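You operate a simulated robot arm through the tools that you are given. There is no shell and no other tool. Be economical: measure what you need, move in short steps, check, and stop when the job is done.

The job below is to be done with a simulated two-armed robot. You get a single attempt, and the scene is never put back.

JOB
Fetch the tall standing pack and stand it on top of the green short glass. Take the pale fibre bundle and put it on the wide white table left front. Put the pink dessert glass on the third shelf from the bottom of the low steel rack. Open the drawer marked tools, put the blue-dot nail brush in the top white table drawer and shut the tools again. Put the small sanding block on top of the blue tulip glass. Take the short grey corded brush on the wide white table middle and put it away on the grey cupboard third shelf from the bottom. Open the finishing bench upper drawer, take the clear dessert glass and leave it inside floor and shut the drawer again. Put the grey felt pad on the grey cupboard second shelf from the bottom. The order is free. Set down upright: tall standing pack, pale fibre bundle, small sanding block.

It is judged by the outcome, as a careful person would: the job done as asked, and still so three seconds after it is handed in. It fails if anything else is knocked over, pushed out of place, dropped, spilled or broken.

ROBOT AND FRAMES
Two 7-joint arms with fingered hands on one trunk, on a base that drives. Base frame: it is fixed to the floor where the robot stands at the start and does not move with it; the origin is under the middle of the robot, x ahead of it, y to its left, z up; the surface under the hand at the start is at about z = 780. Units: mm, rad, N and s.
The left shoulder is at the start at [128, 170, 1098], the right one opposite. With the tool pointing down near the work surface each hand reaches from about 400 to 840 mm from the robot's upright axis, wherever it stands, measured 20 degrees to its own side. Places, roughly: blue tulip glass (7x7x12 cm) [-1800, -1400, 800]; blue-dot nail brush (18x5x6 cm) [800, -3200, 800]; clear dessert glass (9x9x9 cm) [-1800, -1200, 800]; drawer marked tools [-1500, -1000, 600]; finishing bench upper drawer [700, -3100, 400]; finishing bench upper drawer floor [700, -3100, 300]; green short glass (7x7x9 cm) [-2300, -2900, 800]; grey cupboard second shelf [700, -2400, 700]; grey cupboard third shelf [700, -2400, 1100]; grey felt pad (6x9x4 cm) [-2000, -1200, 800]; pale fibre bundle (5x5x11 cm) [700, 100, 800]; pink dessert glass (9x9x9 cm) [800, -1900, 800]; short grey corded brush (29x6x5 cm) [-1900, -1500, 800]; small sanding block (4x4x5 cm) [-1400, -1600, 800]; tall standing pack (5x5x13 cm) [600, 200, 900]; third shelf of the low steel rack (23x66 cm) [760, -1700, 1160]; top white table drawer inside [-1500, -1000, 600]; wide white table left front [-1500, -1000, 800]. Payload 4 kg a hand.
The TCP of each hand is the grasp point between the finger pads, 26 mm short of the fingertips. In the tool frame z runs along the fingers and y along their closing line. The gripper opens to 132 mm. The gripper's body begins 73 mm behind the TCP. The gripper is a hand of 4 fingers: y runs from the thumb to the fingers, the wrist lies at [0, 0, -224] in the tool frame, and closing takes about 1.5 s.
Orientation is told as [roll, pitch, yaw] about the base's x, y, z axes, in that order, counted from this pose: with the fingers straight down and closing along the base's y, the tool's x points along the base's -x, its y along +y and its z along -z.

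CONTROLS
- The arms move only by the tool apply_moves. It takes "left_series", "right_series" or both (then of equal length, played together; a hand with none holds still); each is a list of rows, each an object (a shift or turn left out is 0, a gripper value left out holds the last) with "grip": the finger opening in mm, from 0 to 132; "dp": the shift along the base's x, y, z in mm, a list of three; "rot": the turn, a rotation vector about the base's x, y, z in rad, a list of three. In form: [{"grip": grip, "dp": [dx, dy, dz], "rot": [rx, ry, rz]}, ...]. A call has 1 to 12 rows; each row is the pose to reach, as a shift and turn from the pose commanded when the call began. A row lasts 0.2 s, in which the tool goes at most 50 mm and 0.15 rad; a call with a longer step from one row to the next is refused whole, and so is a gripper value outside its range. Where a pose cannot be reached the arm comes as near as it can. A force on the tool above 40 N (or 10 N above the force at the start of the call, whichever is more), or a blocked arm, ends the call early, and 0.2 s more pass. Each finger travels about 108 mm/s and halts on what it meets, pressing with about 25 N; the grip force reading is that of the motor and also rises with nothing between the fingers. The clock runs only during rows and for 0.2 s after the last one: add rows that repeat a pose to give the fingers time. The reply holds the time, the measured pose of the TCP, the force on the tool along the base axes, the opening and the grip force, in the units named above and with some noise, with the torque about the TCP (base axes, N m) and any sound that the robot's microphone picked up.
- Cameras (640 x 400 px; columns grow to the right, rows downward): "scene" is now at [236, 30.9, 1278.1]; the picture's right is [0.33, -0.94, 0.00], its down [-0.49, -0.17, -0.85] and it looks along [0.80, 0.28, -0.52] (base axes); focal length 273 px, centre (320, 200). "left" rides on the left gripper at [-73, 6, -94] in its tool frame; the picture's right is [-0.08, -1.00, 0.00], its down [0.78, -0.06, -0.62] and it looks along [0.62, -0.05, 0.79] (tool axes); focal length 230 px, centre (320, 200). "right" rides on the right gripper at [73, 6, -94] in its tool frame; the picture's right is [-0.08, 1.00, 0.00], its down [-0.78, -0.06, -0.62] and it looks along [-0.61, -0.05, 0.79] (tool axes); focal length 230 px, centre (320, 200).
- grab_frame(camera): a new picture of that camera. It takes no simulated time.
- slide_trunk(by): slides the trunk up (or, below 0, down) by that many mm; the arms and the scene camera ride with it, the base frame stays. It gives what a move gives, with no picture.
- drive_base(legs): drives the robot by 1 to 6 legs, each [ahead, left, turn to the left] in mm, mm and rad, along the robot's own axes; the way and the turn of a leg run together, so that a leg with both is an arc; at most 1500 mm and 3.142 rad a leg. The arms and the cameras ride along, it lands a little off, and it stops where it bumps. It gives what a move gives.
- grasp_type(shape, hand): the hand has 4 fingers and takes this shape, open, in about a second: jaw (thumb against the fingers, like two jaws); tri (thumb and two fingers); tip (a fingertip pinch); poke (one finger out to press); point (the index stretched); flat (the hand flat); cup (the hand cupped); fist (a fist). The gripper value then closes the fingers along that shape, each until it touches; the sizes above hold for jaw. It gives what a move gives, with no picture.
- pan_tilt(pan, tilt): turns the head with the scene camera to pan (to the left, within 1.396 rad either way) and tilt (down, from -0.506 to 1.204), counted from straight ahead of the robot. It gives what a move gives.
- pixel_to_xyz(camera, pixels): there is no depth. For up to 12 entries [column, row, z] of the newest picture of that camera ("zoom" is the newest enlarged one), the place [x, y] in the base frame at which the ray of that pixel passes the height z, good to about 2 mm. It takes no simulated time.
- inspect(camera, box): a new picture of the part [left, top, right, bottom] of that camera's present view, enlarged. It takes no simulated time.
- close_job(): hands the job in; it is judged then, once.

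Keep the steps short. Do not move on a guess: measure, check each grasp and each placing, and mend mistakes. In all there are 350 turns and 272 pictures (those below and enlarged ones count). Leave the grippers open and the arms clear of the work at the hand-in unless told otherwise, and finish with a single line.

The tools are called as name(argument=value, ...) on one line, values as JSON. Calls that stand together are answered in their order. apply_moves: Moves the arms, as the interface text tells. Its arguments: {"type":"object","properties":{"left_series":{"type":"array","items":{"type":"object","properties":{"grip":{"type":"number"},"dp":{"type":"array","items":{"type":"number"}},"rot":{"type":"array","items":{"type":"number"}}}}},"right_series":{"type":"array","items":{"type":"object","properties":{"grip":{"type":"number"},"dp":{"type":"array","items":{"type":"number"}},"rot":{"type":"array","items":{"type":"number"}}}}}},"required":[]} The other tools are called the same way: slide_trunk (by) slides the trunk up or down; grasp_type (shape, hand) gives the hand a shape; drive_base (legs) drives the base; pan_tilt (pan, tilt) turns the head that bears the scene camera; grab_frame (camera) takes a picture; pixel_to_xyz (camera, pixels) gives the place at which the rays of pixels pass given heights; inspect (camera, box) takes an enlarged picture of a part of a camera's view; close_job () hands the job in.

At the start:

```text
clock: 0.0
left_position: [521.2, 369.0, 1095.5]
left_ee_rot: [-0.018, 0.002, 0.011]
left_ft_force: [-0.4, -0.3, -0.2]
left_wrist_torque: [0.03, -0.01, 0.0]
left_finger_gap: 131.7
left_gripper_force: 0.0
left_shape: jaw
right_position: [500.2, -79.8, 1119.3]
right_ee_rot: [-0.001, 0.0, 0.001]
right_ft_force: [-0.5, 0.0, 0.9]
right_wrist_torque: [-0.03, -0.02, 0.03]
right_finger_gap: 131.8
right_gripper_force: 0.1
right_shape: jaw
trunk travel left (down, up): [-115.0, 236.0]
robot x, y, heading: [-2.2, 2.8, 0.004]
head pan, tilt: [0.339, 0.625]
```

scene: 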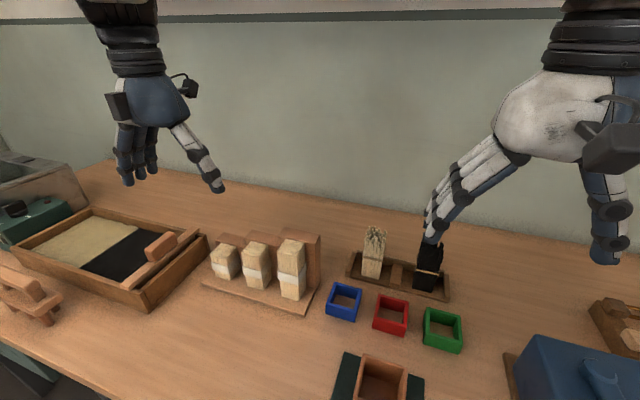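
right: 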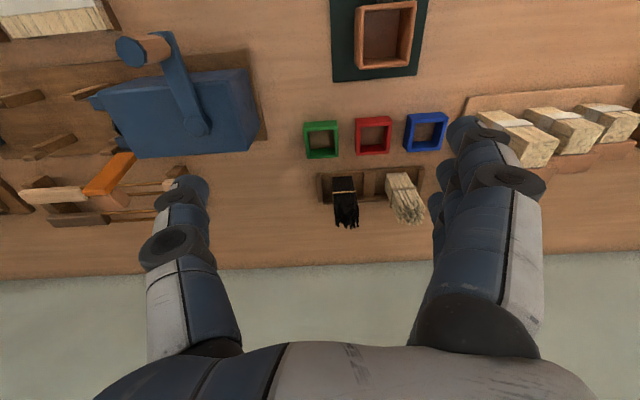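
left: 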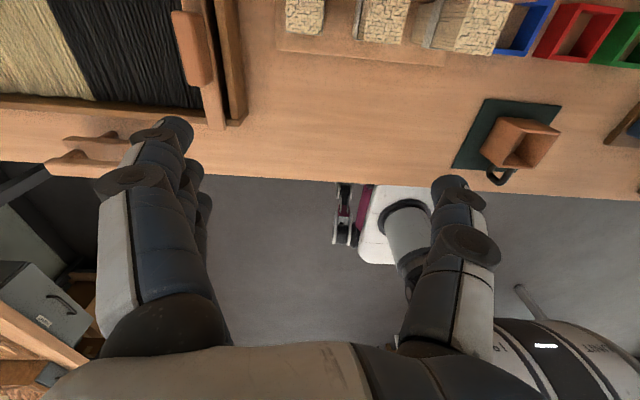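

I see three packs on a stand (tallest near (292,270)) and the pale bundle at (374,252). I'll enlarge to measure.

inspect(camera="scene", box=[190, 200, 470, 375])

```text
2.29 times, centred on (330, 288) of scene
```

zoom: 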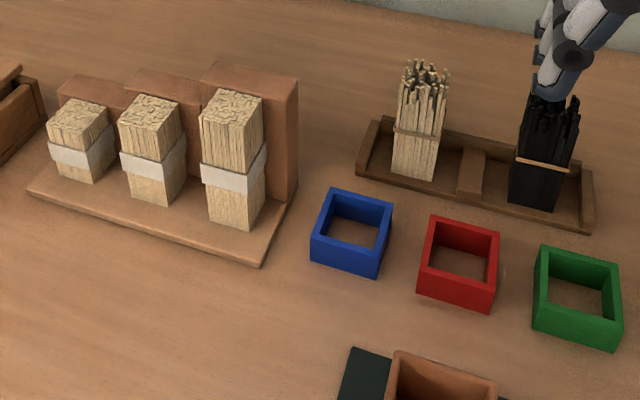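

Measuring pack and bundle corners.

pixel_to_xyz(camera="zoom", pixels=[[250, 229, 792], [208, 219, 792], [264, 200, 792], [262, 262, 780], [248, 119, 920], [200, 116, 920], [264, 95, 920], [222, 90, 920], [433, 181, 790], [392, 173, 790], [423, 75, 895], [357, 167, 790]])

grab_frame(camera="left")

```text
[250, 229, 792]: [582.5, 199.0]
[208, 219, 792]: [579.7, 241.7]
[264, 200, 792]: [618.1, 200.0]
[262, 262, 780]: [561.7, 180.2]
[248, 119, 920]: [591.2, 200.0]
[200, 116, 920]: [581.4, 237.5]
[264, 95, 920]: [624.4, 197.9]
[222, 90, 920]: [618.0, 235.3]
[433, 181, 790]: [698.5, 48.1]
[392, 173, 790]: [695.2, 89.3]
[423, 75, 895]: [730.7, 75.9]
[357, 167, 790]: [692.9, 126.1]
```

```text
267 pictures are left
```

left: 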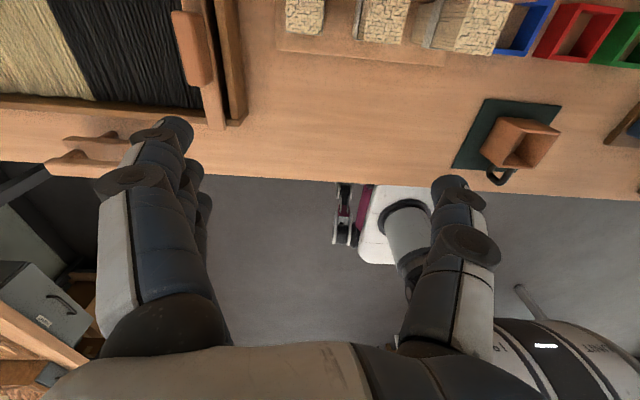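

Pack: centre ≈ (602,219), top ≈ 920. I'll bring the left hand above it with fingers partly closed, and look.

apply_moves(left_series=[{"grip": 100, "dp": [16, -30, -10]}, {"dp": [32, -60, -20]}, {"dp": [48, -90, -35]}, {"dp": [64, -120, -55]}, {"dp": [81, -150, -75]}, {"dp": [81, -150, -75]}, {"dp": [81, -150, -75]}])

grab_frame(camera="left")

inspect(camera="scene", box=[190, 200, 350, 300])

```text
clock: 1.6
left_position: [602.6, 232.2, 1020.2]
left_ee_rot: [-0.067, 0.002, 0.038]
left_ft_force: [-0.2, 0.4, -0.1]
left_wrist_torque: [0.02, 0.0, 0.01]
left_finger_gap: 100.2
left_gripper_force: 0.0
left_shape: jaw
right_position: [501.3, -79.9, 1118.2]
right_ee_rot: [0.0, -0.001, 0.0]
right_ft_force: [0.0, 0.3, -1.0]
right_wrist_torque: [0.01, -0.01, 0.0]
right_finger_gap: 131.8
right_gripper_force: 0.0
right_shape: jaw
trunk travel left (down, up): [-115.0, 236.0]
robot x, y, heading: [-1.8, -0.5, -0.004]
head pan, tilt: [0.339, 0.625]
```

```text
266 pictures are left
```

left: 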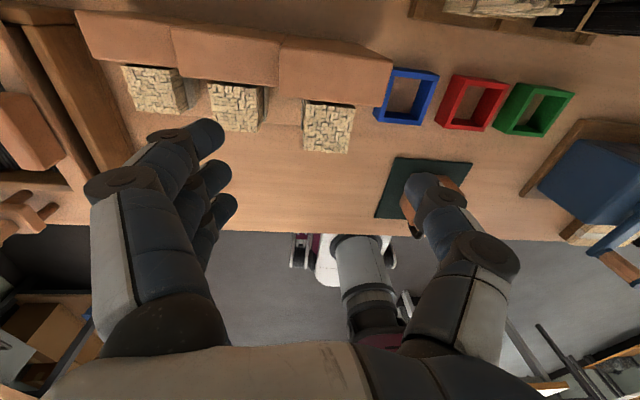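

```text
4.00 times, centred on (270, 250) of scene
```

zoom: 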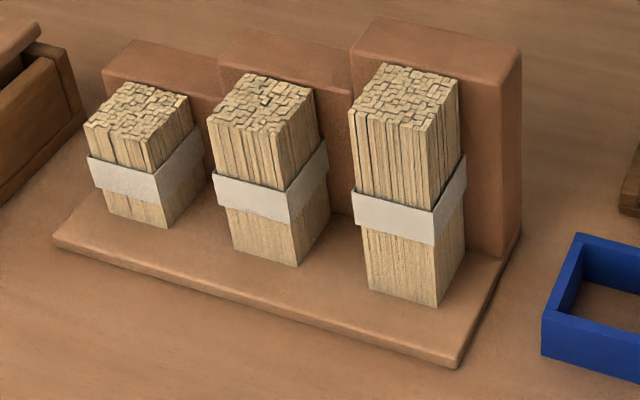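

Cross-check the pack in both views.

pixel_to_xyz(camera="left", pixels=[[304, 102, 920], [355, 104, 920], [303, 152, 920], [352, 153, 920], [265, 90, 885], [262, 132, 885], [210, 130, 885]])

pixel_to_xyz(camera="zoom", pixels=[[437, 306, 792], [368, 291, 792], [465, 248, 792], [428, 128, 920], [350, 112, 920], [459, 78, 920], [380, 64, 920], [318, 135, 880], [299, 265, 792], [329, 205, 792], [505, 258, 790], [520, 45, 920]])

```text
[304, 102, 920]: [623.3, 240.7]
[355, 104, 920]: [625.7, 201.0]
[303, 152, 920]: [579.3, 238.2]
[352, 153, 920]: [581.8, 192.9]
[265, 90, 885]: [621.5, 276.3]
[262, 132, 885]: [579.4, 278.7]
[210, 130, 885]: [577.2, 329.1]
```

```text
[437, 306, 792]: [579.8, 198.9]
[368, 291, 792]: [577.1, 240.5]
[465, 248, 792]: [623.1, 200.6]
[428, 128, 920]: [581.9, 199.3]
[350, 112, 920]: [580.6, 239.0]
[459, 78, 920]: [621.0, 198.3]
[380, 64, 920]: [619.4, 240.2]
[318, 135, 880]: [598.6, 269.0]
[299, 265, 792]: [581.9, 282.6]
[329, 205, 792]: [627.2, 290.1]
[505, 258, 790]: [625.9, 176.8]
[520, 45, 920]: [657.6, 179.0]
```

inspect(camera="left", box=[120, 80, 520, 330])

pixel_to_xyz(camera="left", pixels=[[205, 125, 1000], [215, 175, 1000], [222, 205, 1000], [430, 190, 1000], [265, 82, 885], [280, 85, 885], [388, 60, 920]])

inspect(camera="scene", box=[150, 0, 400, 156])

```text
1.60 times, centred on (320, 205) of left
```

zoom: 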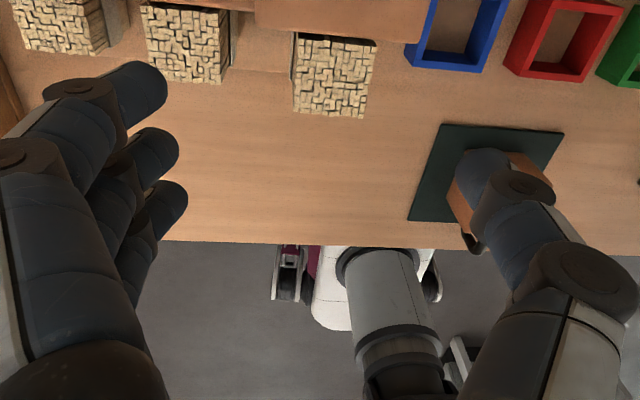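

```text
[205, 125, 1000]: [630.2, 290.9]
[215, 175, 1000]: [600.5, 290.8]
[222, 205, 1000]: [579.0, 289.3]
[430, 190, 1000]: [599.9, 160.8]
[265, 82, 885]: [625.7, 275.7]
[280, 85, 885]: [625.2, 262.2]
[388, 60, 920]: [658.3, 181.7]
```

```text
2.56 times, centred on (275, 78) of scene
```

zoom: 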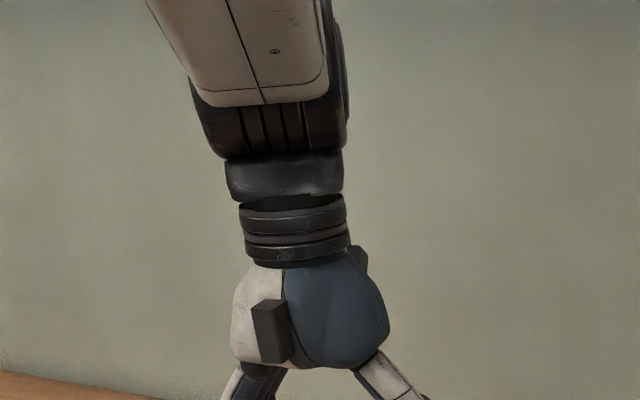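

The three fingers spread ±36 mm along x, which would meet the board behind the pack. I'll try the "tri" shape and look.

grasp_type(hand="left", shape="tri")

grab_frame(camera="left")

```text
clock: 2.5
left_position: [602.5, 233.0, 1021.1]
left_ee_rot: [-0.067, -0.002, 0.04]
left_ft_force: [-1.3, 0.9, -0.5]
left_wrist_torque: [0.04, 0.03, 0.01]
left_finger_gap: 132.0
left_gripper_force: 0.0
left_shape: tri
right_position: [501.8, -79.3, 1118.5]
right_ee_rot: [0.001, 0.001, -0.001]
right_ft_force: [-0.1, 0.8, 0.5]
right_wrist_torque: [-0.02, 0.01, 0.04]
right_finger_gap: 132.1
right_gripper_force: 0.0
right_shape: jaw
trunk travel left (down, up): [-115.0, 236.0]
robot x, y, heading: [-3.7, -0.6, 0.0]
head pan, tilt: [0.339, 0.625]
```

```text
262 pictures are left
```

left: 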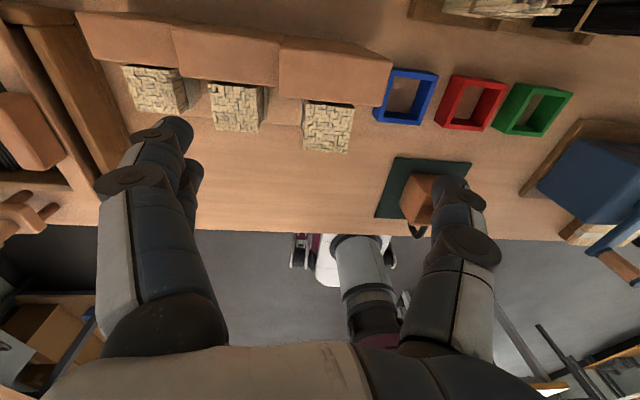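

Close to 80 mm, and correct the residual offset (y 233→219, roll).

apply_moves(left_series=[{"grip": 80, "dp": [-5, -8, 0]}, {"dp": [-9, -14, 0]}, {"dp": [-9, -14, 0]}, {"dp": [-9, -14, 0]}, {"dp": [-9, -14, 0]}])

grab_frame(camera="left")

```text
clock: 3.7
left_position: [593.7, 219.4, 1019.9]
left_ee_rot: [-0.08, 0.006, 0.046]
left_ft_force: [0.0, -0.2, -0.3]
left_wrist_torque: [-0.02, 0.02, 0.01]
left_finger_gap: 80.4
left_gripper_force: 0.1
left_shape: tri
right_position: [500.8, -80.2, 1120.5]
right_ee_rot: [-0.001, 0.001, -0.001]
right_ft_force: [0.5, -0.1, -1.1]
right_wrist_torque: [0.01, 0.0, -0.01]
right_finger_gap: 131.7
right_gripper_force: 0.1
right_shape: jaw
trunk travel left (down, up): [-115.0, 236.0]
robot x, y, heading: [-3.7, 0.6, 0.0]
head pan, tilt: [0.339, 0.625]
```

```text
261 pictures are left
```

left: 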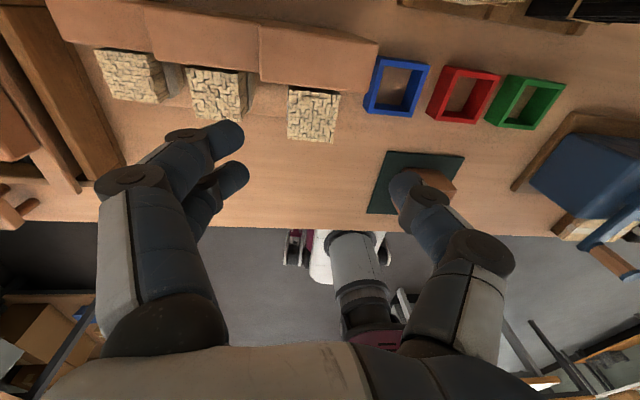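

pixel_to_xyz(camera="left", pixels=[[228, 122, 998], [230, 150, 998], [237, 175, 998], [400, 185, 998], [288, 95, 920], [338, 143, 920]])

apply_moves(left_series=[{"rot": [0.08, 0, -0.04]}, {"rot": [0.08, 0, -0.04]}, {"rot": [0.08, 0, -0.04]}])

```text
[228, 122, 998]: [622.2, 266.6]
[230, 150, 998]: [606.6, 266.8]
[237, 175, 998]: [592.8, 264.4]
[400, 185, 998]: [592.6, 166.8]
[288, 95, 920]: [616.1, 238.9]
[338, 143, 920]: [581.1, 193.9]
```

```text
clock: 4.5
left_position: [593.3, 219.9, 1018.5]
left_ee_rot: [-0.004, 0.008, 0.007]
left_ft_force: [-0.3, -0.6, -0.4]
left_wrist_torque: [-0.02, 0.01, 0.04]
left_finger_gap: 80.4
left_gripper_force: 0.0
left_shape: tri
right_position: [502.2, -79.3, 1119.1]
right_ee_rot: [0.002, 0.0, 0.0]
right_ft_force: [0.1, -0.9, -0.4]
right_wrist_torque: [0.02, 0.02, 0.02]
right_finger_gap: 132.1
right_gripper_force: 0.0
right_shape: jaw
trunk travel left (down, up): [-115.0, 236.0]
robot x, y, heading: [0.6, -2.3, 0.005]
head pan, tilt: [0.339, 0.625]
```

Wrist now straight. Two fingers cover x ≈ 582–624 at TCP 593, so I'll use TCP x 588, opening 66, and descend to z 940 first.

apply_moves(left_series=[{"grip": 66, "dp": [-5, 0, 0]}, {"dp": [-5, 0, 0]}, {"dp": [-5, 0, -25]}, {"dp": [-5, 0, -50]}, {"dp": [-5, 0, -70]}, {"dp": [-5, 0, -70]}])

inspect(camera="left", box=[120, 40, 520, 290])

inspect(camera="scene", box=[190, 140, 390, 300])

```text
clock: 5.9
left_position: [589.3, 213.6, 957.0]
left_ee_rot: [0.015, -0.009, -0.003]
left_ft_force: [-0.1, -0.4, -0.3]
left_wrist_torque: [-0.02, -0.01, -0.01]
left_finger_gap: 66.7
left_gripper_force: 0.1
left_shape: tri
right_position: [500.0, -79.8, 1119.0]
right_ee_rot: [0.0, 0.0, 0.001]
right_ft_force: [0.4, 0.5, 0.5]
right_wrist_torque: [-0.01, -0.02, -0.01]
right_finger_gap: 131.7
right_gripper_force: 0.1
right_shape: jaw
trunk travel left (down, up): [-115.0, 236.0]
robot x, y, heading: [-1.1, 3.0, -0.002]
head pan, tilt: [0.339, 0.625]
```

```text
1.60 times, centred on (320, 165) of left
```

zoom: 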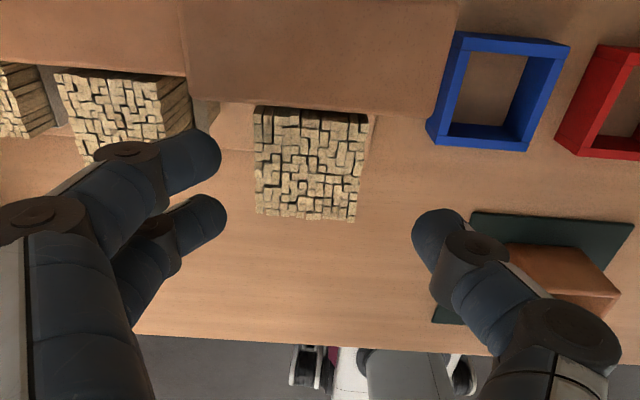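

```text
2.50 times, centred on (290, 220) of scene
```

zoom: 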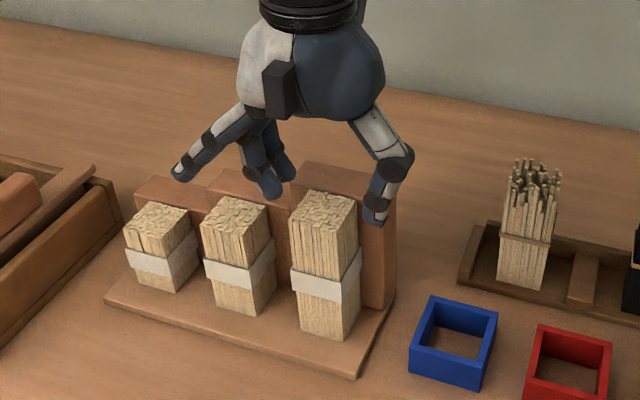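

pixel_to_xyz(camera="zoom", pixels=[[317, 200, 900]])

grab_frame(camera="left")

pixel_to_xyz(camera="left", pixels=[[245, 135, 935], [248, 175, 935], [390, 182, 935], [280, 107, 922], [343, 178, 922]])

```text
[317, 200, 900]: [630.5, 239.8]
```

```text
258 pictures are left
```

left: 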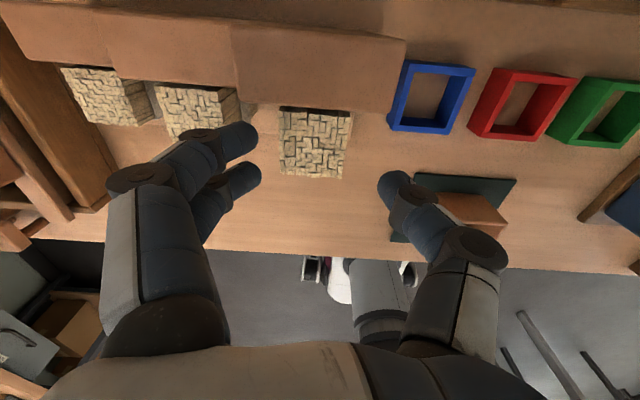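

```text
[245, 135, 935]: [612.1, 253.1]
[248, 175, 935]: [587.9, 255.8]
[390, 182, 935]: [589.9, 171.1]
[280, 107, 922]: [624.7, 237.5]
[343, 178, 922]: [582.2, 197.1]
```

Fingers at x 612/588, thumb 590 — matches the pack (580–622). Descend to z ≈ 885.

apply_moves(left_series=[{"dp": [0, 3, -20]}, {"dp": [0, 3, -40]}, {"dp": [0, 3, -60]}, {"dp": [0, 3, -72]}, {"dp": [0, 3, -72]}])

inspect(camera="scene", box=[190, 140, 390, 300])

```text
clock: 7.1
left_position: [590.1, 211.9, 882.8]
left_ee_rot: [0.044, -0.005, -0.014]
left_ft_force: [-0.4, -0.2, 0.2]
left_wrist_torque: [0.02, -0.01, -0.01]
left_finger_gap: 66.8
left_gripper_force: 0.0
left_shape: tri
right_position: [501.2, -78.3, 1119.2]
right_ee_rot: [-0.001, 0.0, 0.0]
right_ft_force: [-0.3, 0.5, -0.4]
right_wrist_torque: [-0.01, -0.01, 0.01]
right_finger_gap: 131.8
right_gripper_force: 0.0
right_shape: jaw
trunk travel left (down, up): [-115.0, 236.0]
robot x, y, heading: [1.3, -2.3, -0.002]
head pan, tilt: [0.339, 0.625]
```

```text
2.50 times, centred on (290, 220) of scene
```

zoom: 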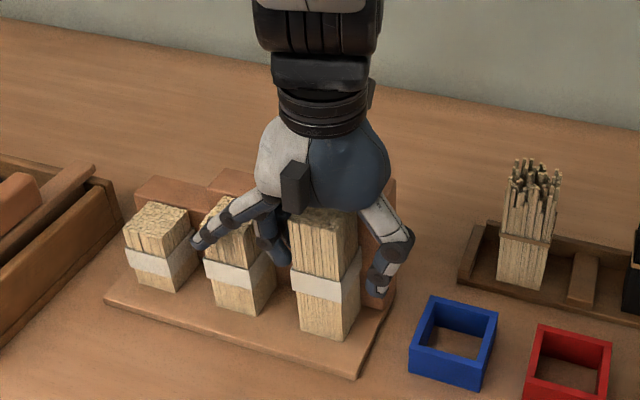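

Correct y by +6 and roll, then close.

apply_moves(left_series=[{"dp": [0, 6, 0], "rot": [-0.044, 0, 0.014]}, {"dp": [0, 6, 0], "rot": [-0.044, 0, 0.014]}, {"dp": [0, 6, 0], "rot": [-0.044, 0, 0.014]}, {"grip": 30, "dp": [0, 6, 0], "rot": [-0.044, 0, 0.014]}, {"grip": 30, "dp": [0, 6, 0], "rot": [-0.044, 0, 0.014]}, {"grip": 30, "dp": [0, 6, 0], "rot": [-0.044, 0, 0.014]}, {"grip": 30, "dp": [0, 6, 0], "rot": [-0.044, 0, 0.014]}, {"grip": 30, "dp": [0, 6, 0], "rot": [-0.044, 0, 0.014]}])

inspect(camera="scene", box=[190, 140, 390, 300])

grab_frame(camera="left")

```text
clock: 8.9
left_position: [587.1, 214.2, 877.7]
left_ee_rot: [0.017, 0.0, -0.015]
left_ft_force: [-2.5, 0.0, 0.2]
left_wrist_torque: [-0.02, 0.08, 0.07]
left_finger_gap: 38.2
left_gripper_force: 25.0
left_shape: tri
right_position: [501.1, -79.8, 1119.1]
right_ee_rot: [-0.001, 0.001, 0.001]
right_ft_force: [-0.8, 0.2, 0.0]
right_wrist_torque: [-0.01, 0.01, -0.01]
right_finger_gap: 131.9
right_gripper_force: 0.1
right_shape: jaw
trunk travel left (down, up): [-115.0, 236.0]
robot x, y, heading: [0.3, 1.5, 0.001]
head pan, tilt: [0.339, 0.625]
```

```text
2.50 times, centred on (290, 220) of scene
```

zoom: 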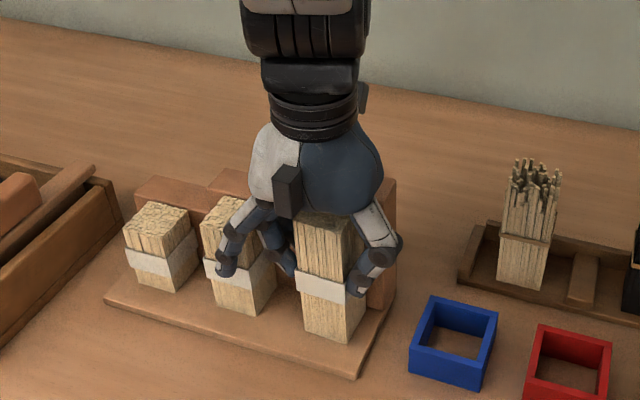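

```text
255 pictures are left
```

left: 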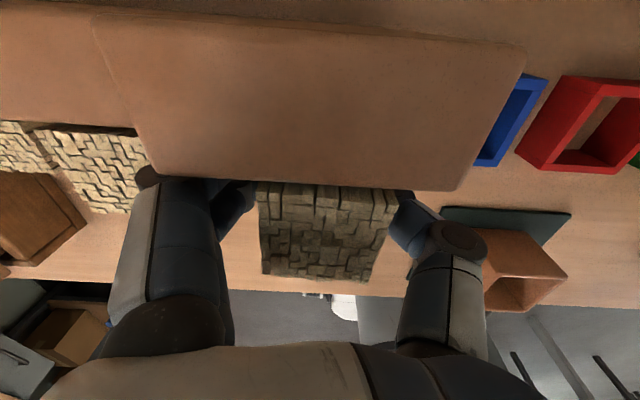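

Gripped (gap 38 mm, 25 N). Lift slowly.

apply_moves(left_series=[{"dp": [-1, 0, 10]}, {"dp": [-2, 0, 25]}, {"dp": [-3, 0, 40]}, {"dp": [-4, 0, 60]}, {"dp": [-4, 0, 80]}])

inspect(camera="scene", box=[190, 100, 430, 300])

```text
clock: 10.1
left_position: [583.5, 215.5, 958.1]
left_ee_rot: [0.016, 0.002, -0.015]
left_ft_force: [0.0, -0.4, -1.2]
left_wrist_torque: [-0.03, 0.0, -0.03]
left_finger_gap: 38.2
left_gripper_force: 25.0
left_shape: tri
right_position: [500.0, -80.2, 1120.1]
right_ee_rot: [-0.001, -0.001, -0.001]
right_ft_force: [-0.4, -1.2, 0.5]
right_wrist_torque: [-0.02, -0.02, 0.0]
right_finger_gap: 131.9
right_gripper_force: 0.0
right_shape: jaw
trunk travel left (down, up): [-115.0, 236.0]
robot x, y, heading: [-2.4, 2.1, 0.001]
head pan, tilt: [0.339, 0.625]
```

```text
2.00 times, centred on (310, 200) of scene
```

zoom: 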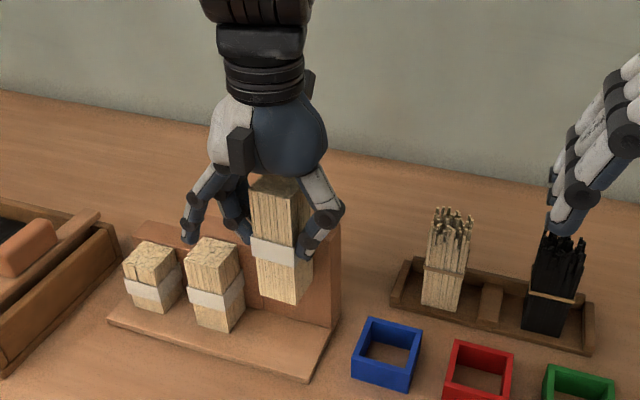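

Lifted cleanly. Raise and pull it left/back, clear of the right hand's work; then measure bundles again.

apply_moves(left_series=[{"dp": [-10, 10, 30]}, {"dp": [-20, 30, 60]}, {"dp": [-35, 55, 85]}, {"dp": [-50, 80, 110]}, {"dp": [-65, 110, 120]}, {"dp": [-80, 140, 130]}])

inspect(camera="scene", box=[330, 200, 490, 300])

```text
clock: 11.5
left_position: [504.3, 370.1, 1081.9]
left_ee_rot: [-0.046, -0.006, 0.013]
left_ft_force: [0.7, -0.6, -0.4]
left_wrist_torque: [0.01, 0.01, -0.01]
left_finger_gap: 38.0
left_gripper_force: 25.0
left_shape: tri
left hand out of reach, approached as far as the arm can: row 2, 3, 4, 5, 6
right_position: [500.1, -80.1, 1119.3]
right_ee_rot: [-0.001, 0.001, 0.0]
right_ft_force: [-0.2, 0.8, 0.0]
right_wrist_torque: [-0.02, -0.03, 0.0]
right_finger_gap: 132.0
right_gripper_force: 0.1
right_shape: jaw
trunk travel left (down, up): [-115.0, 236.0]
robot x, y, heading: [-2.7, -3.2, 0.001]
head pan, tilt: [0.339, 0.625]
```

```text
4.00 times, centred on (410, 250) of scene
```

zoom: 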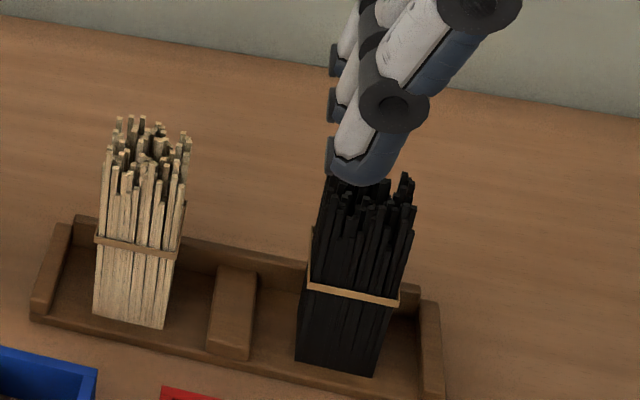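

pixel_to_xyz(camera="zoom", pixels=[[93, 317, 788], [163, 328, 788], [179, 258, 840], [95, 237, 840], [172, 259, 840], [104, 155, 890], [190, 150, 890], [297, 362, 788], [310, 205, 890], [325, 185, 890], [237, 350, 800]])

grab_frame(camera="right")

```text
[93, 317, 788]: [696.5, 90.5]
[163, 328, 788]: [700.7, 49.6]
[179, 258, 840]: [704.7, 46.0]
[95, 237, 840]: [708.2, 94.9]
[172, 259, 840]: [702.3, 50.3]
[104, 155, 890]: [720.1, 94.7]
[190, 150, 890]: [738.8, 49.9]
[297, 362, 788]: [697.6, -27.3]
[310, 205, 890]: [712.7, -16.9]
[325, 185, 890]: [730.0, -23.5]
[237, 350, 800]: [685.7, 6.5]
```

```text
252 pictures are left
```

right: 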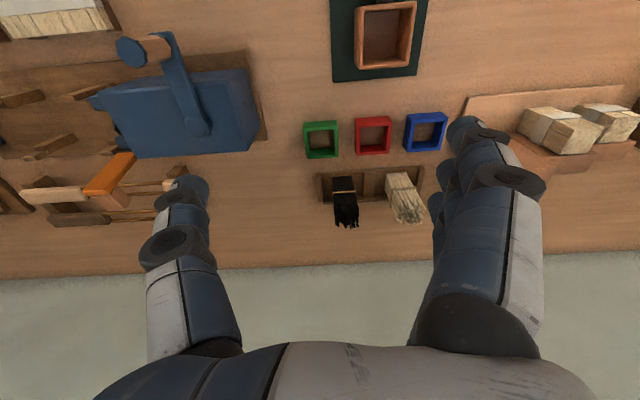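

Bundle centre ≈ (719,71). Move right hand above it at z ≈ 1000, opening 95.

apply_moves(right_series=[{"grip": 95, "dp": [36, 25, -15]}, {"dp": [72, 50, -30]}, {"dp": [108, 75, -50]}, {"dp": [145, 100, -70]}, {"dp": [182, 125, -90]}, {"dp": [219, 151, -110]}, {"dp": [219, 151, -110]}, {"dp": [219, 151, -110]}])

```text
clock: 13.5
left_position: [505.7, 371.0, 1078.3]
left_ee_rot: [-0.051, 0.004, 0.02]
left_ft_force: [0.5, -0.7, -1.8]
left_wrist_torque: [0.0, 0.01, 0.0]
left_finger_gap: 38.1
left_gripper_force: 24.9
left_shape: tri
right_position: [731.8, -0.3, 1012.9]
right_ee_rot: [0.026, 0.007, -0.108]
right_ft_force: [0.1, -0.4, -0.9]
right_wrist_torque: [-0.02, 0.02, -0.02]
right_finger_gap: 94.8
right_gripper_force: 0.1
right_shape: jaw
right hand out of reach, approached as far as the arm can: row 6, 7, 8
trunk travel left (down, up): [-115.0, 236.0]
robot x, y, heading: [-1.4, -1.1, -0.001]
head pan, tilt: [0.339, 0.625]
stopped in row 8 (right hand): the arm was blocked; the commanded pose is now the measured one
```

The right arm is crossing too far left; shift the base left 160 mm with the hands high.

drive_base(legs=[[0, 160, 0]])

grab_frame(camera="right")

grab_frame(camera="scene")

```text
clock: 15.6
left_position: [503.9, 532.1, 1077.5]
left_ee_rot: [-0.048, 0.003, 0.02]
left_ft_force: [0.7, 0.3, -1.5]
left_wrist_torque: [-0.06, 0.01, -0.01]
left_finger_gap: 38.2
left_gripper_force: 24.7
left_shape: tri
right_position: [731.4, 159.7, 1013.0]
right_ee_rot: [0.024, 0.008, -0.109]
right_ft_force: [-0.4, 0.1, -0.1]
right_wrist_torque: [-0.06, -0.01, -0.02]
right_finger_gap: 95.1
right_gripper_force: 0.0
right_shape: jaw
trunk travel left (down, up): [-115.0, 236.0]
robot x, y, heading: [-2.9, 161.4, -0.0]
head pan, tilt: [0.339, 0.625]
```

```text
251 pictures are left
```

right: 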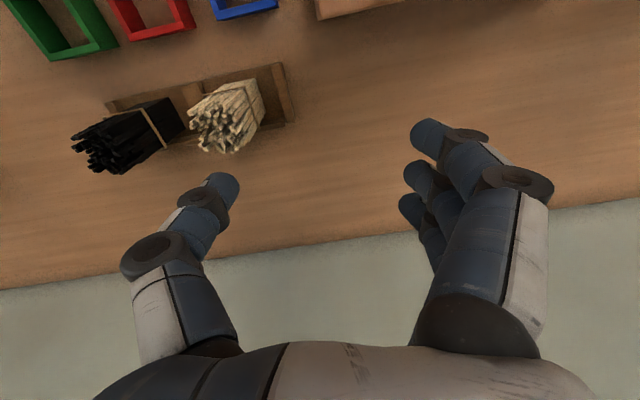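

```text
250 pictures are left
```

scene: 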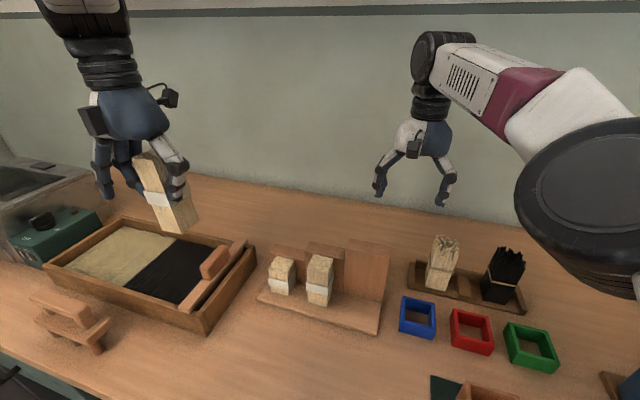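

Now bring right hand to (719,71), straighten.

apply_moves(right_series=[{"dp": [-6, -45, 0], "rot": [-0.01, 0, 0.05]}, {"dp": [-12, -89, 0], "rot": [-0.024, -0.008, 0.109]}, {"dp": [-12, -89, -20], "rot": [-0.024, -0.008, 0.109]}, {"dp": [-12, -89, -40], "rot": [-0.024, -0.008, 0.109]}, {"dp": [-12, -89, -40], "rot": [-0.024, -0.008, 0.109]}])

grab_frame(camera="right")

grab_frame(camera="left")

```text
clock: 16.8
left_position: [504.1, 531.1, 1077.3]
left_ee_rot: [-0.052, 0.004, 0.02]
left_ft_force: [-0.2, -0.1, -1.5]
left_wrist_torque: [-0.02, -0.02, -0.05]
left_finger_gap: 38.1
left_gripper_force: 25.2
left_shape: tri
right_position: [718.2, 72.1, 970.9]
right_ee_rot: [0.002, -0.002, 0.001]
right_ft_force: [0.7, 0.6, 0.4]
right_wrist_torque: [0.02, 0.02, -0.02]
right_finger_gap: 95.0
right_gripper_force: 0.0
right_shape: jaw
trunk travel left (down, up): [-115.0, 236.0]
robot x, y, heading: [0.5, 159.2, 0.004]
head pan, tilt: [0.339, 0.625]
```

```text
249 pictures are left
```

right: 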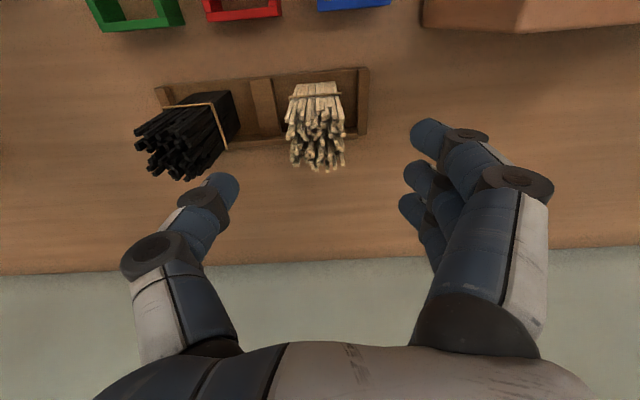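

```text
248 pictures are left
```

left: 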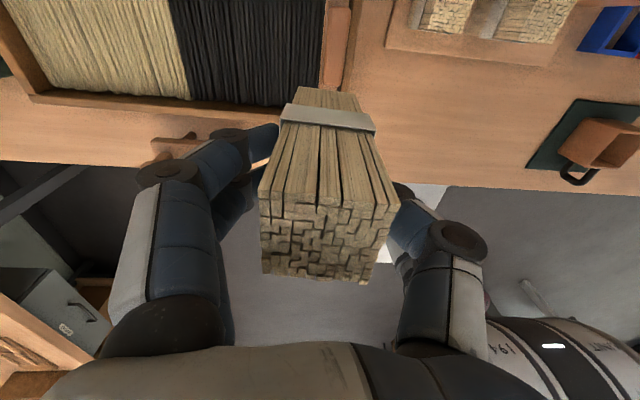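

Pack in the left hand has pitched in the grip — will fix by tilting at placing. Check bundle centring in the right camera.

pixel_to_xyz(camera="right", pixels=[[317, 150, 890], [288, 125, 870], [346, 130, 870], [288, 97, 842], [342, 97, 842], [232, 135, 788], [195, 155, 890], [222, 180, 945], [410, 170, 945]])

```text
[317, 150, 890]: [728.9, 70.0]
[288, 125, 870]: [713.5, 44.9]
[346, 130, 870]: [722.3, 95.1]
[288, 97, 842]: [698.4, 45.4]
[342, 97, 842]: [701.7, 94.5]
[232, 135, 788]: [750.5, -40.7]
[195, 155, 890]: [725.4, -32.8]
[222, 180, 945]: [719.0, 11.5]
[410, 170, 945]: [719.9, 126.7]
```

Centred. Descend to z ≈ 850 with a final correction, then close.

apply_moves(right_series=[{"dp": [1, -1, -30]}, {"dp": [1, -1, -60]}, {"dp": [1, -1, -90]}, {"dp": [1, -1, -121]}, {"dp": [1, -1, -121]}, {"dp": [1, -1, -121]}])

inspect(camera="scene", box=[360, 140, 560, 300])

```text
clock: 18.1
left_position: [504.6, 532.3, 1078.4]
left_ee_rot: [-0.051, 0.004, 0.02]
left_ft_force: [0.4, 0.8, -1.2]
left_wrist_torque: [0.03, 0.0, 0.01]
left_finger_gap: 38.4
left_gripper_force: 25.5
left_shape: tri
right_position: [719.7, 70.9, 852.1]
right_ee_rot: [0.001, -0.002, 0.001]
right_ft_force: [0.4, -0.1, -0.1]
right_wrist_torque: [-0.03, 0.02, 0.02]
right_finger_gap: 95.1
right_gripper_force: 0.0
right_shape: jaw
trunk travel left (down, up): [-115.0, 236.0]
robot x, y, heading: [2.9, 159.8, -0.0]
head pan, tilt: [0.339, 0.625]
```

```text
2.50 times, centred on (460, 220) of scene
```

zoom: 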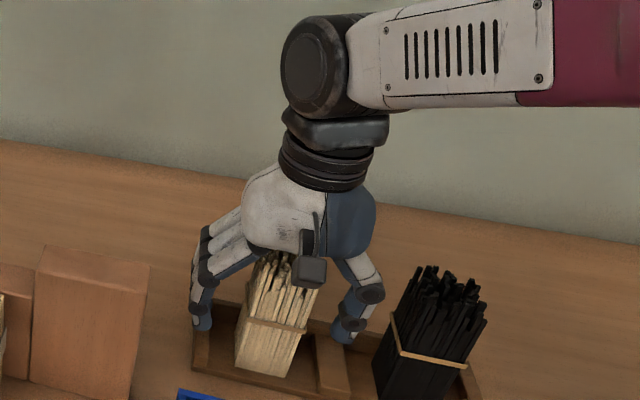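

Straddling the bundle, clear of the black one. Close.

apply_moves(right_series=[{"grip": 30}, {"grip": 30}, {"grip": 30}, {"grip": 30}, {"grip": 30}, {"grip": 30}])

apply_moves(right_series=[{"dp": [0, 0, 15]}, {"dp": [0, 0, 35]}, {"dp": [0, 0, 60]}, {"dp": [0, 0, 90]}, {"dp": [0, 0, 120]}])

grab_frame(camera="scene")

grab_frame(camera="right")

```text
clock: 19.6
left_position: [504.5, 532.2, 1078.3]
left_ee_rot: [-0.05, 0.005, 0.019]
left_ft_force: [0.5, -0.1, -1.0]
left_wrist_torque: [-0.01, 0.03, 0.0]
left_finger_gap: 38.2
left_gripper_force: 24.6
left_shape: tri
right_position: [719.3, 70.8, 852.7]
right_ee_rot: [0.003, -0.001, 0.003]
right_ft_force: [0.2, -0.4, -0.2]
right_wrist_torque: [0.0, 0.02, 0.01]
right_finger_gap: 40.4
right_gripper_force: 24.9
right_shape: jaw
trunk travel left (down, up): [-115.0, 236.0]
robot x, y, heading: [1.8, 161.4, 0.003]
head pan, tilt: [0.339, 0.625]
```

```text
clock: 20.8
left_position: [502.6, 531.6, 1078.7]
left_ee_rot: [-0.05, 0.004, 0.02]
left_ft_force: [0.7, 0.2, -1.0]
left_wrist_torque: [0.01, 0.02, 0.02]
left_finger_gap: 38.4
left_gripper_force: 25.1
left_shape: tri
right_position: [721.3, 69.2, 973.3]
right_ee_rot: [0.001, -0.004, 0.001]
right_ft_force: [-0.3, -0.8, -1.3]
right_wrist_torque: [0.01, 0.0, -0.01]
right_finger_gap: 40.2
right_gripper_force: 24.9
right_shape: jaw
trunk travel left (down, up): [-115.0, 236.0]
robot x, y, heading: [-0.6, 157.1, 0.003]
head pan, tilt: [0.339, 0.625]
```

```text
246 pictures are left
```

scene: 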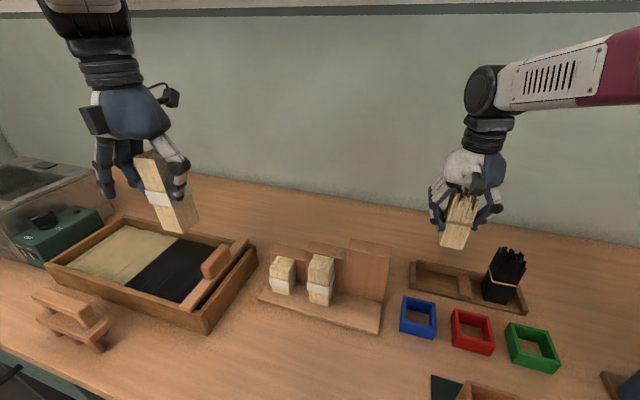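

```text
245 pictures are left
```

right: 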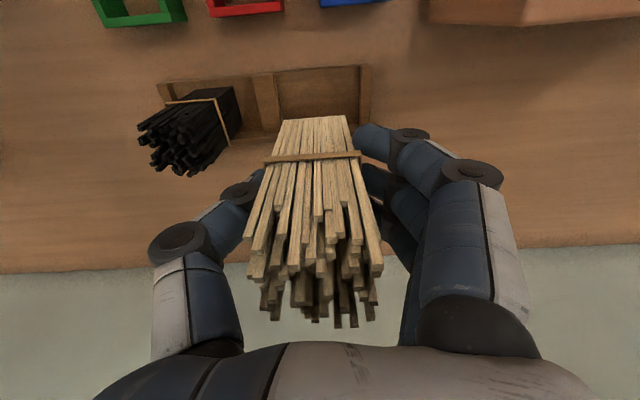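

Both held. Retract the right hand, then back off and look around.

apply_moves(right_series=[{"dp": [-40, 0, 25]}, {"dp": [-80, 0, 50]}, {"dp": [-120, 0, 75]}, {"dp": [-160, -5, 95]}, {"dp": [-200, -10, 110]}, {"dp": [-220, -20, 125]}])

drive_base(legs=[[-450, 0, 0], [0, 0, -1.57]])

pan_tilt(pan=0, tilt=0.4)

grab_frame(camera="scene")

```text
clock: 22.1
left_position: [504.2, 531.1, 1078.3]
left_ee_rot: [-0.052, 0.003, 0.02]
left_ft_force: [-0.5, -0.1, -1.1]
left_wrist_torque: [0.01, 0.01, 0.0]
left_finger_gap: 38.3
left_gripper_force: 25.0
left_shape: tri
right_position: [499.8, 48.3, 1099.2]
right_ee_rot: [0.002, -0.004, 0.002]
right_ft_force: [-0.1, -0.1, -1.4]
right_wrist_torque: [0.02, -0.02, 0.0]
right_finger_gap: 40.0
right_gripper_force: 25.0
right_shape: jaw
trunk travel left (down, up): [-115.0, 236.0]
robot x, y, heading: [-2.2, 162.4, -0.002]
head pan, tilt: [0.339, 0.625]
```

```text
clock: 28.7
left_position: [-82.9, -351.3, 1076.9]
left_ee_rot: [-0.052, 0.003, -1.566]
left_ft_force: [-0.7, -0.7, -0.8]
left_wrist_torque: [0.0, 0.01, 0.02]
left_finger_gap: 37.6
left_gripper_force: 25.2
left_shape: tri
right_position: [-565.5, -338.5, 1098.4]
right_ee_rot: [0.001, -0.001, -1.586]
right_ft_force: [0.0, 0.3, -0.2]
right_wrist_torque: [0.02, -0.02, 0.01]
right_finger_gap: 40.1
right_gripper_force: 25.6
right_shape: jaw
trunk travel left (down, up): [-115.0, 236.0]
robot x, y, heading: [-445.4, 160.5, -1.586]
head pan, tilt: [0.339, 0.625]
```

```text
clock: 29.6
left_position: [-84.4, -350.5, 1078.8]
left_ee_rot: [-0.052, 0.004, -1.566]
left_ft_force: [-0.2, -0.2, -1.0]
left_wrist_torque: [0.05, 0.0, -0.02]
left_finger_gap: 37.5
left_gripper_force: 25.6
left_shape: tri
right_position: [-566.4, -339.0, 1098.1]
right_ee_rot: [0.003, -0.002, -1.585]
right_ft_force: [0.7, 0.9, -0.2]
right_wrist_torque: [-0.03, 0.03, 0.02]
right_finger_gap: 40.0
right_gripper_force: 25.3
right_shape: jaw
trunk travel left (down, up): [-115.0, 236.0]
robot x, y, heading: [-447.4, 160.9, -1.582]
head pan, tilt: [0.0, 0.4]
```

```text
244 pictures are left
```

scene: 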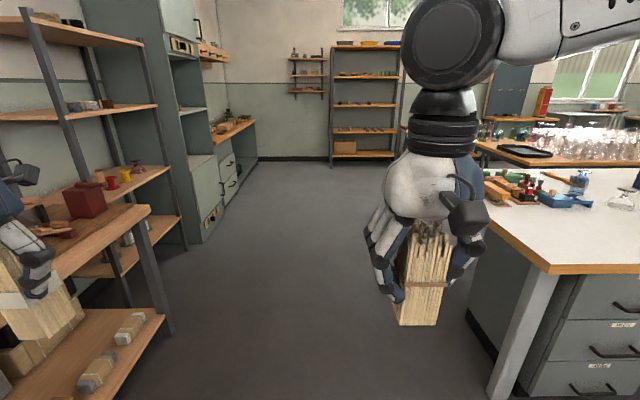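

Heading −y: rack, cupboard, bench along the left; white table on the right. Look further right.

pan_tilt(pan=-0.8, tilt=0.4)

grab_frame(camera="scene")

```text
clock: 30.7
left_position: [-83.1, -349.2, 1077.4]
left_ee_rot: [-0.05, 0.004, -1.564]
left_ft_force: [0.6, -0.4, -0.9]
left_wrist_torque: [0.02, -0.01, -0.02]
left_finger_gap: 38.0
left_gripper_force: 24.9
left_shape: tri
right_position: [-564.5, -339.2, 1099.0]
right_ee_rot: [0.002, -0.002, -1.584]
right_ft_force: [0.8, 0.4, -0.2]
right_wrist_torque: [-0.01, -0.03, 0.01]
right_finger_gap: 40.1
right_gripper_force: 25.0
right_shape: jaw
trunk travel left (down, up): [-115.0, 236.0]
robot x, y, heading: [-446.2, 157.9, -1.587]
head pan, tilt: [-0.799, 0.4]
```

```text
243 pictures are left
```

scene: 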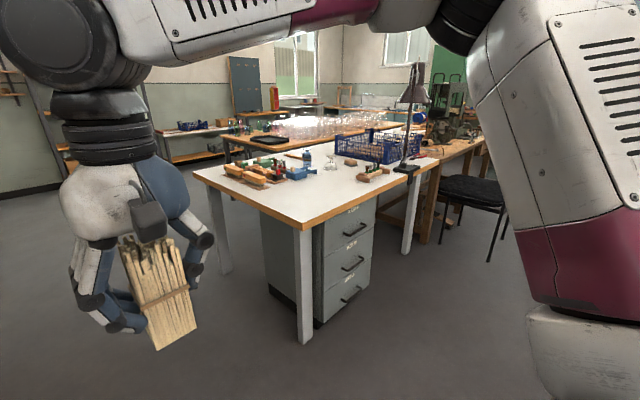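

Measure the table corners (near corner (303,228), left (196,173), right (438,158)).

pixel_to_xyz(camera="scene", pixels=[[303, 226, 790], [194, 172, 790], [440, 155, 790], [226, 138, 780], [420, 125, 780], [333, 152, 790], [370, 170, 790], [408, 168, 790]])

inspect(camera="scene", box=[180, 90, 460, 265])

```text
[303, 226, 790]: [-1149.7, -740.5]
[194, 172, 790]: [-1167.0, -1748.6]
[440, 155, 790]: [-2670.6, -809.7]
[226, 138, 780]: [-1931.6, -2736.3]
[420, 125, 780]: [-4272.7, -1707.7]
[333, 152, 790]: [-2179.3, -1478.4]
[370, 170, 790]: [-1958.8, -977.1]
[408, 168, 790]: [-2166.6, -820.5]
```

```text
2.29 times, centred on (320, 178) of scene
```

zoom: 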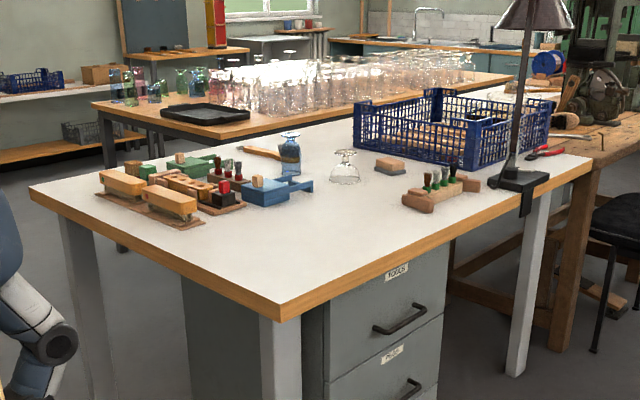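

White table spans x ≈ −1150…−2400, y ≈ −740…−1750, drawers facing +y. Drive in front of it: right 853, then ahead 450.

drive_base(legs=[[0, -853, 0.015], [430, 0, 0]])

pan_tilt(pan=-0.2, tilt=0.6)

grab_frame(camera="scene")

```text
clock: 40.8
left_position: [-935.2, -762.5, 1077.7]
left_ee_rot: [-0.05, 0.005, -1.548]
left_ft_force: [0.0, -0.8, -0.7]
left_wrist_torque: [0.01, 0.04, 0.01]
left_finger_gap: 37.9
left_gripper_force: 24.9
left_shape: tri
right_position: [-1419.4, -758.1, 1098.1]
right_ee_rot: [0.001, -0.001, -1.569]
right_ft_force: [0.1, 0.1, -0.7]
right_wrist_torque: [0.02, 0.0, 0.01]
right_finger_gap: 40.2
right_gripper_force: 25.5
right_shape: jaw
trunk travel left (down, up): [-115.0, 236.0]
robot x, y, heading: [-1312.3, -259.9, -1.567]
head pan, tilt: [-0.799, 0.4]
```

```text
clock: 41.8
left_position: [-936.8, -761.6, 1077.5]
left_ee_rot: [-0.053, 0.002, -1.548]
left_ft_force: [0.7, 0.2, -1.7]
left_wrist_torque: [0.02, -0.01, 0.02]
left_finger_gap: 37.9
left_gripper_force: 25.2
left_shape: tri
right_position: [-1420.3, -759.3, 1098.9]
right_ee_rot: [0.0, -0.002, -1.57]
right_ft_force: [0.8, 0.5, -0.7]
right_wrist_torque: [0.01, 0.02, 0.0]
right_finger_gap: 40.2
right_gripper_force: 24.7
right_shape: jaw
trunk travel left (down, up): [-115.0, 236.0]
robot x, y, heading: [-1308.3, -260.7, -1.571]
head pan, tilt: [-0.201, 0.6]
```

```text
241 pictures are left
```

scene: 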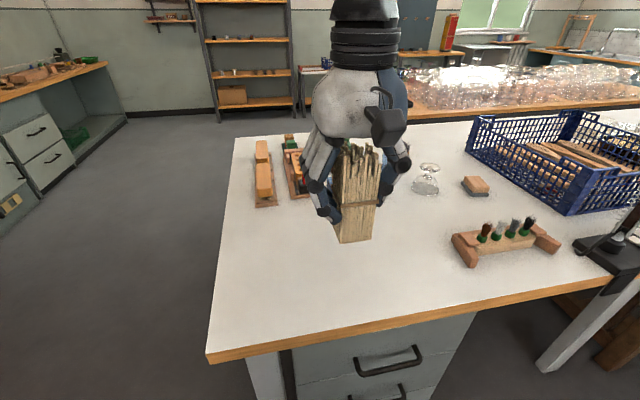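

pixel_to_xyz(camera="scene", pixels=[[207, 353, 785], [234, 138, 785], [636, 270, 785], [420, 312, 785], [260, 200, 785], [310, 195, 785], [458, 252, 785], [560, 240, 785], [425, 190, 785], [475, 190, 785], [350, 240, 785]])

```text
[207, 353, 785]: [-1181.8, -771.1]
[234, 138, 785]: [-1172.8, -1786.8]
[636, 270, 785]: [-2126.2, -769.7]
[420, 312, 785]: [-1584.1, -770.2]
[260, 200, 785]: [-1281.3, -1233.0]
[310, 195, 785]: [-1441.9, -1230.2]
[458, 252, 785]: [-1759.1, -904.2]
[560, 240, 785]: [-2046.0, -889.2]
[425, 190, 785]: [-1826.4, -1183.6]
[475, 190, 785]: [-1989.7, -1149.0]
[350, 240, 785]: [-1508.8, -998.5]
```

Front edge y ≈ −770. I'll stand the bundle at about (−1470, −960). First above it.

apply_moves(right_series=[{"dp": [-10, -40, -20]}, {"dp": [-20, -80, -45]}, {"dp": [-30, -120, -75]}, {"dp": [-40, -160, -105]}, {"dp": [-50, -200, -130]}, {"dp": [-50, -200, -165]}, {"dp": [-50, -200, -190]}, {"dp": [-50, -200, -190]}])

grab_frame(camera="right")

inspect(camera="scene", box=[260, 90, 460, 300])

```text
refused: row 3 steps farther than a row can; nothing moved
```

```text
240 pictures are left
```

right: 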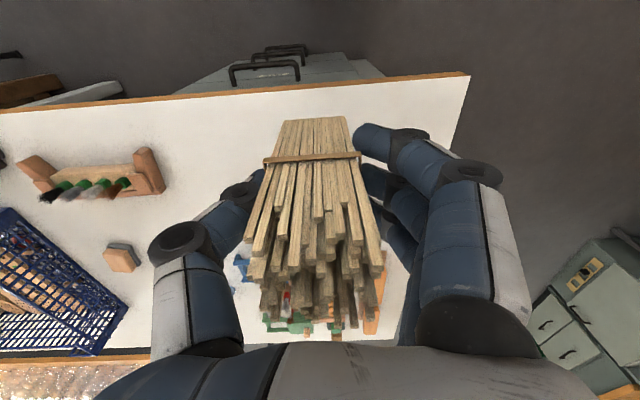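

```text
1.90 times, centred on (360, 195) of scene
```

zoom: 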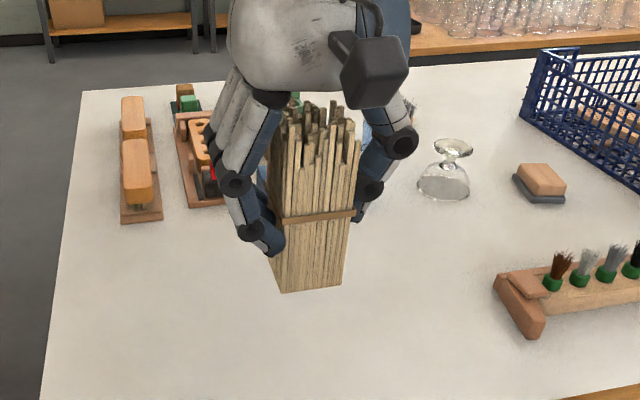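

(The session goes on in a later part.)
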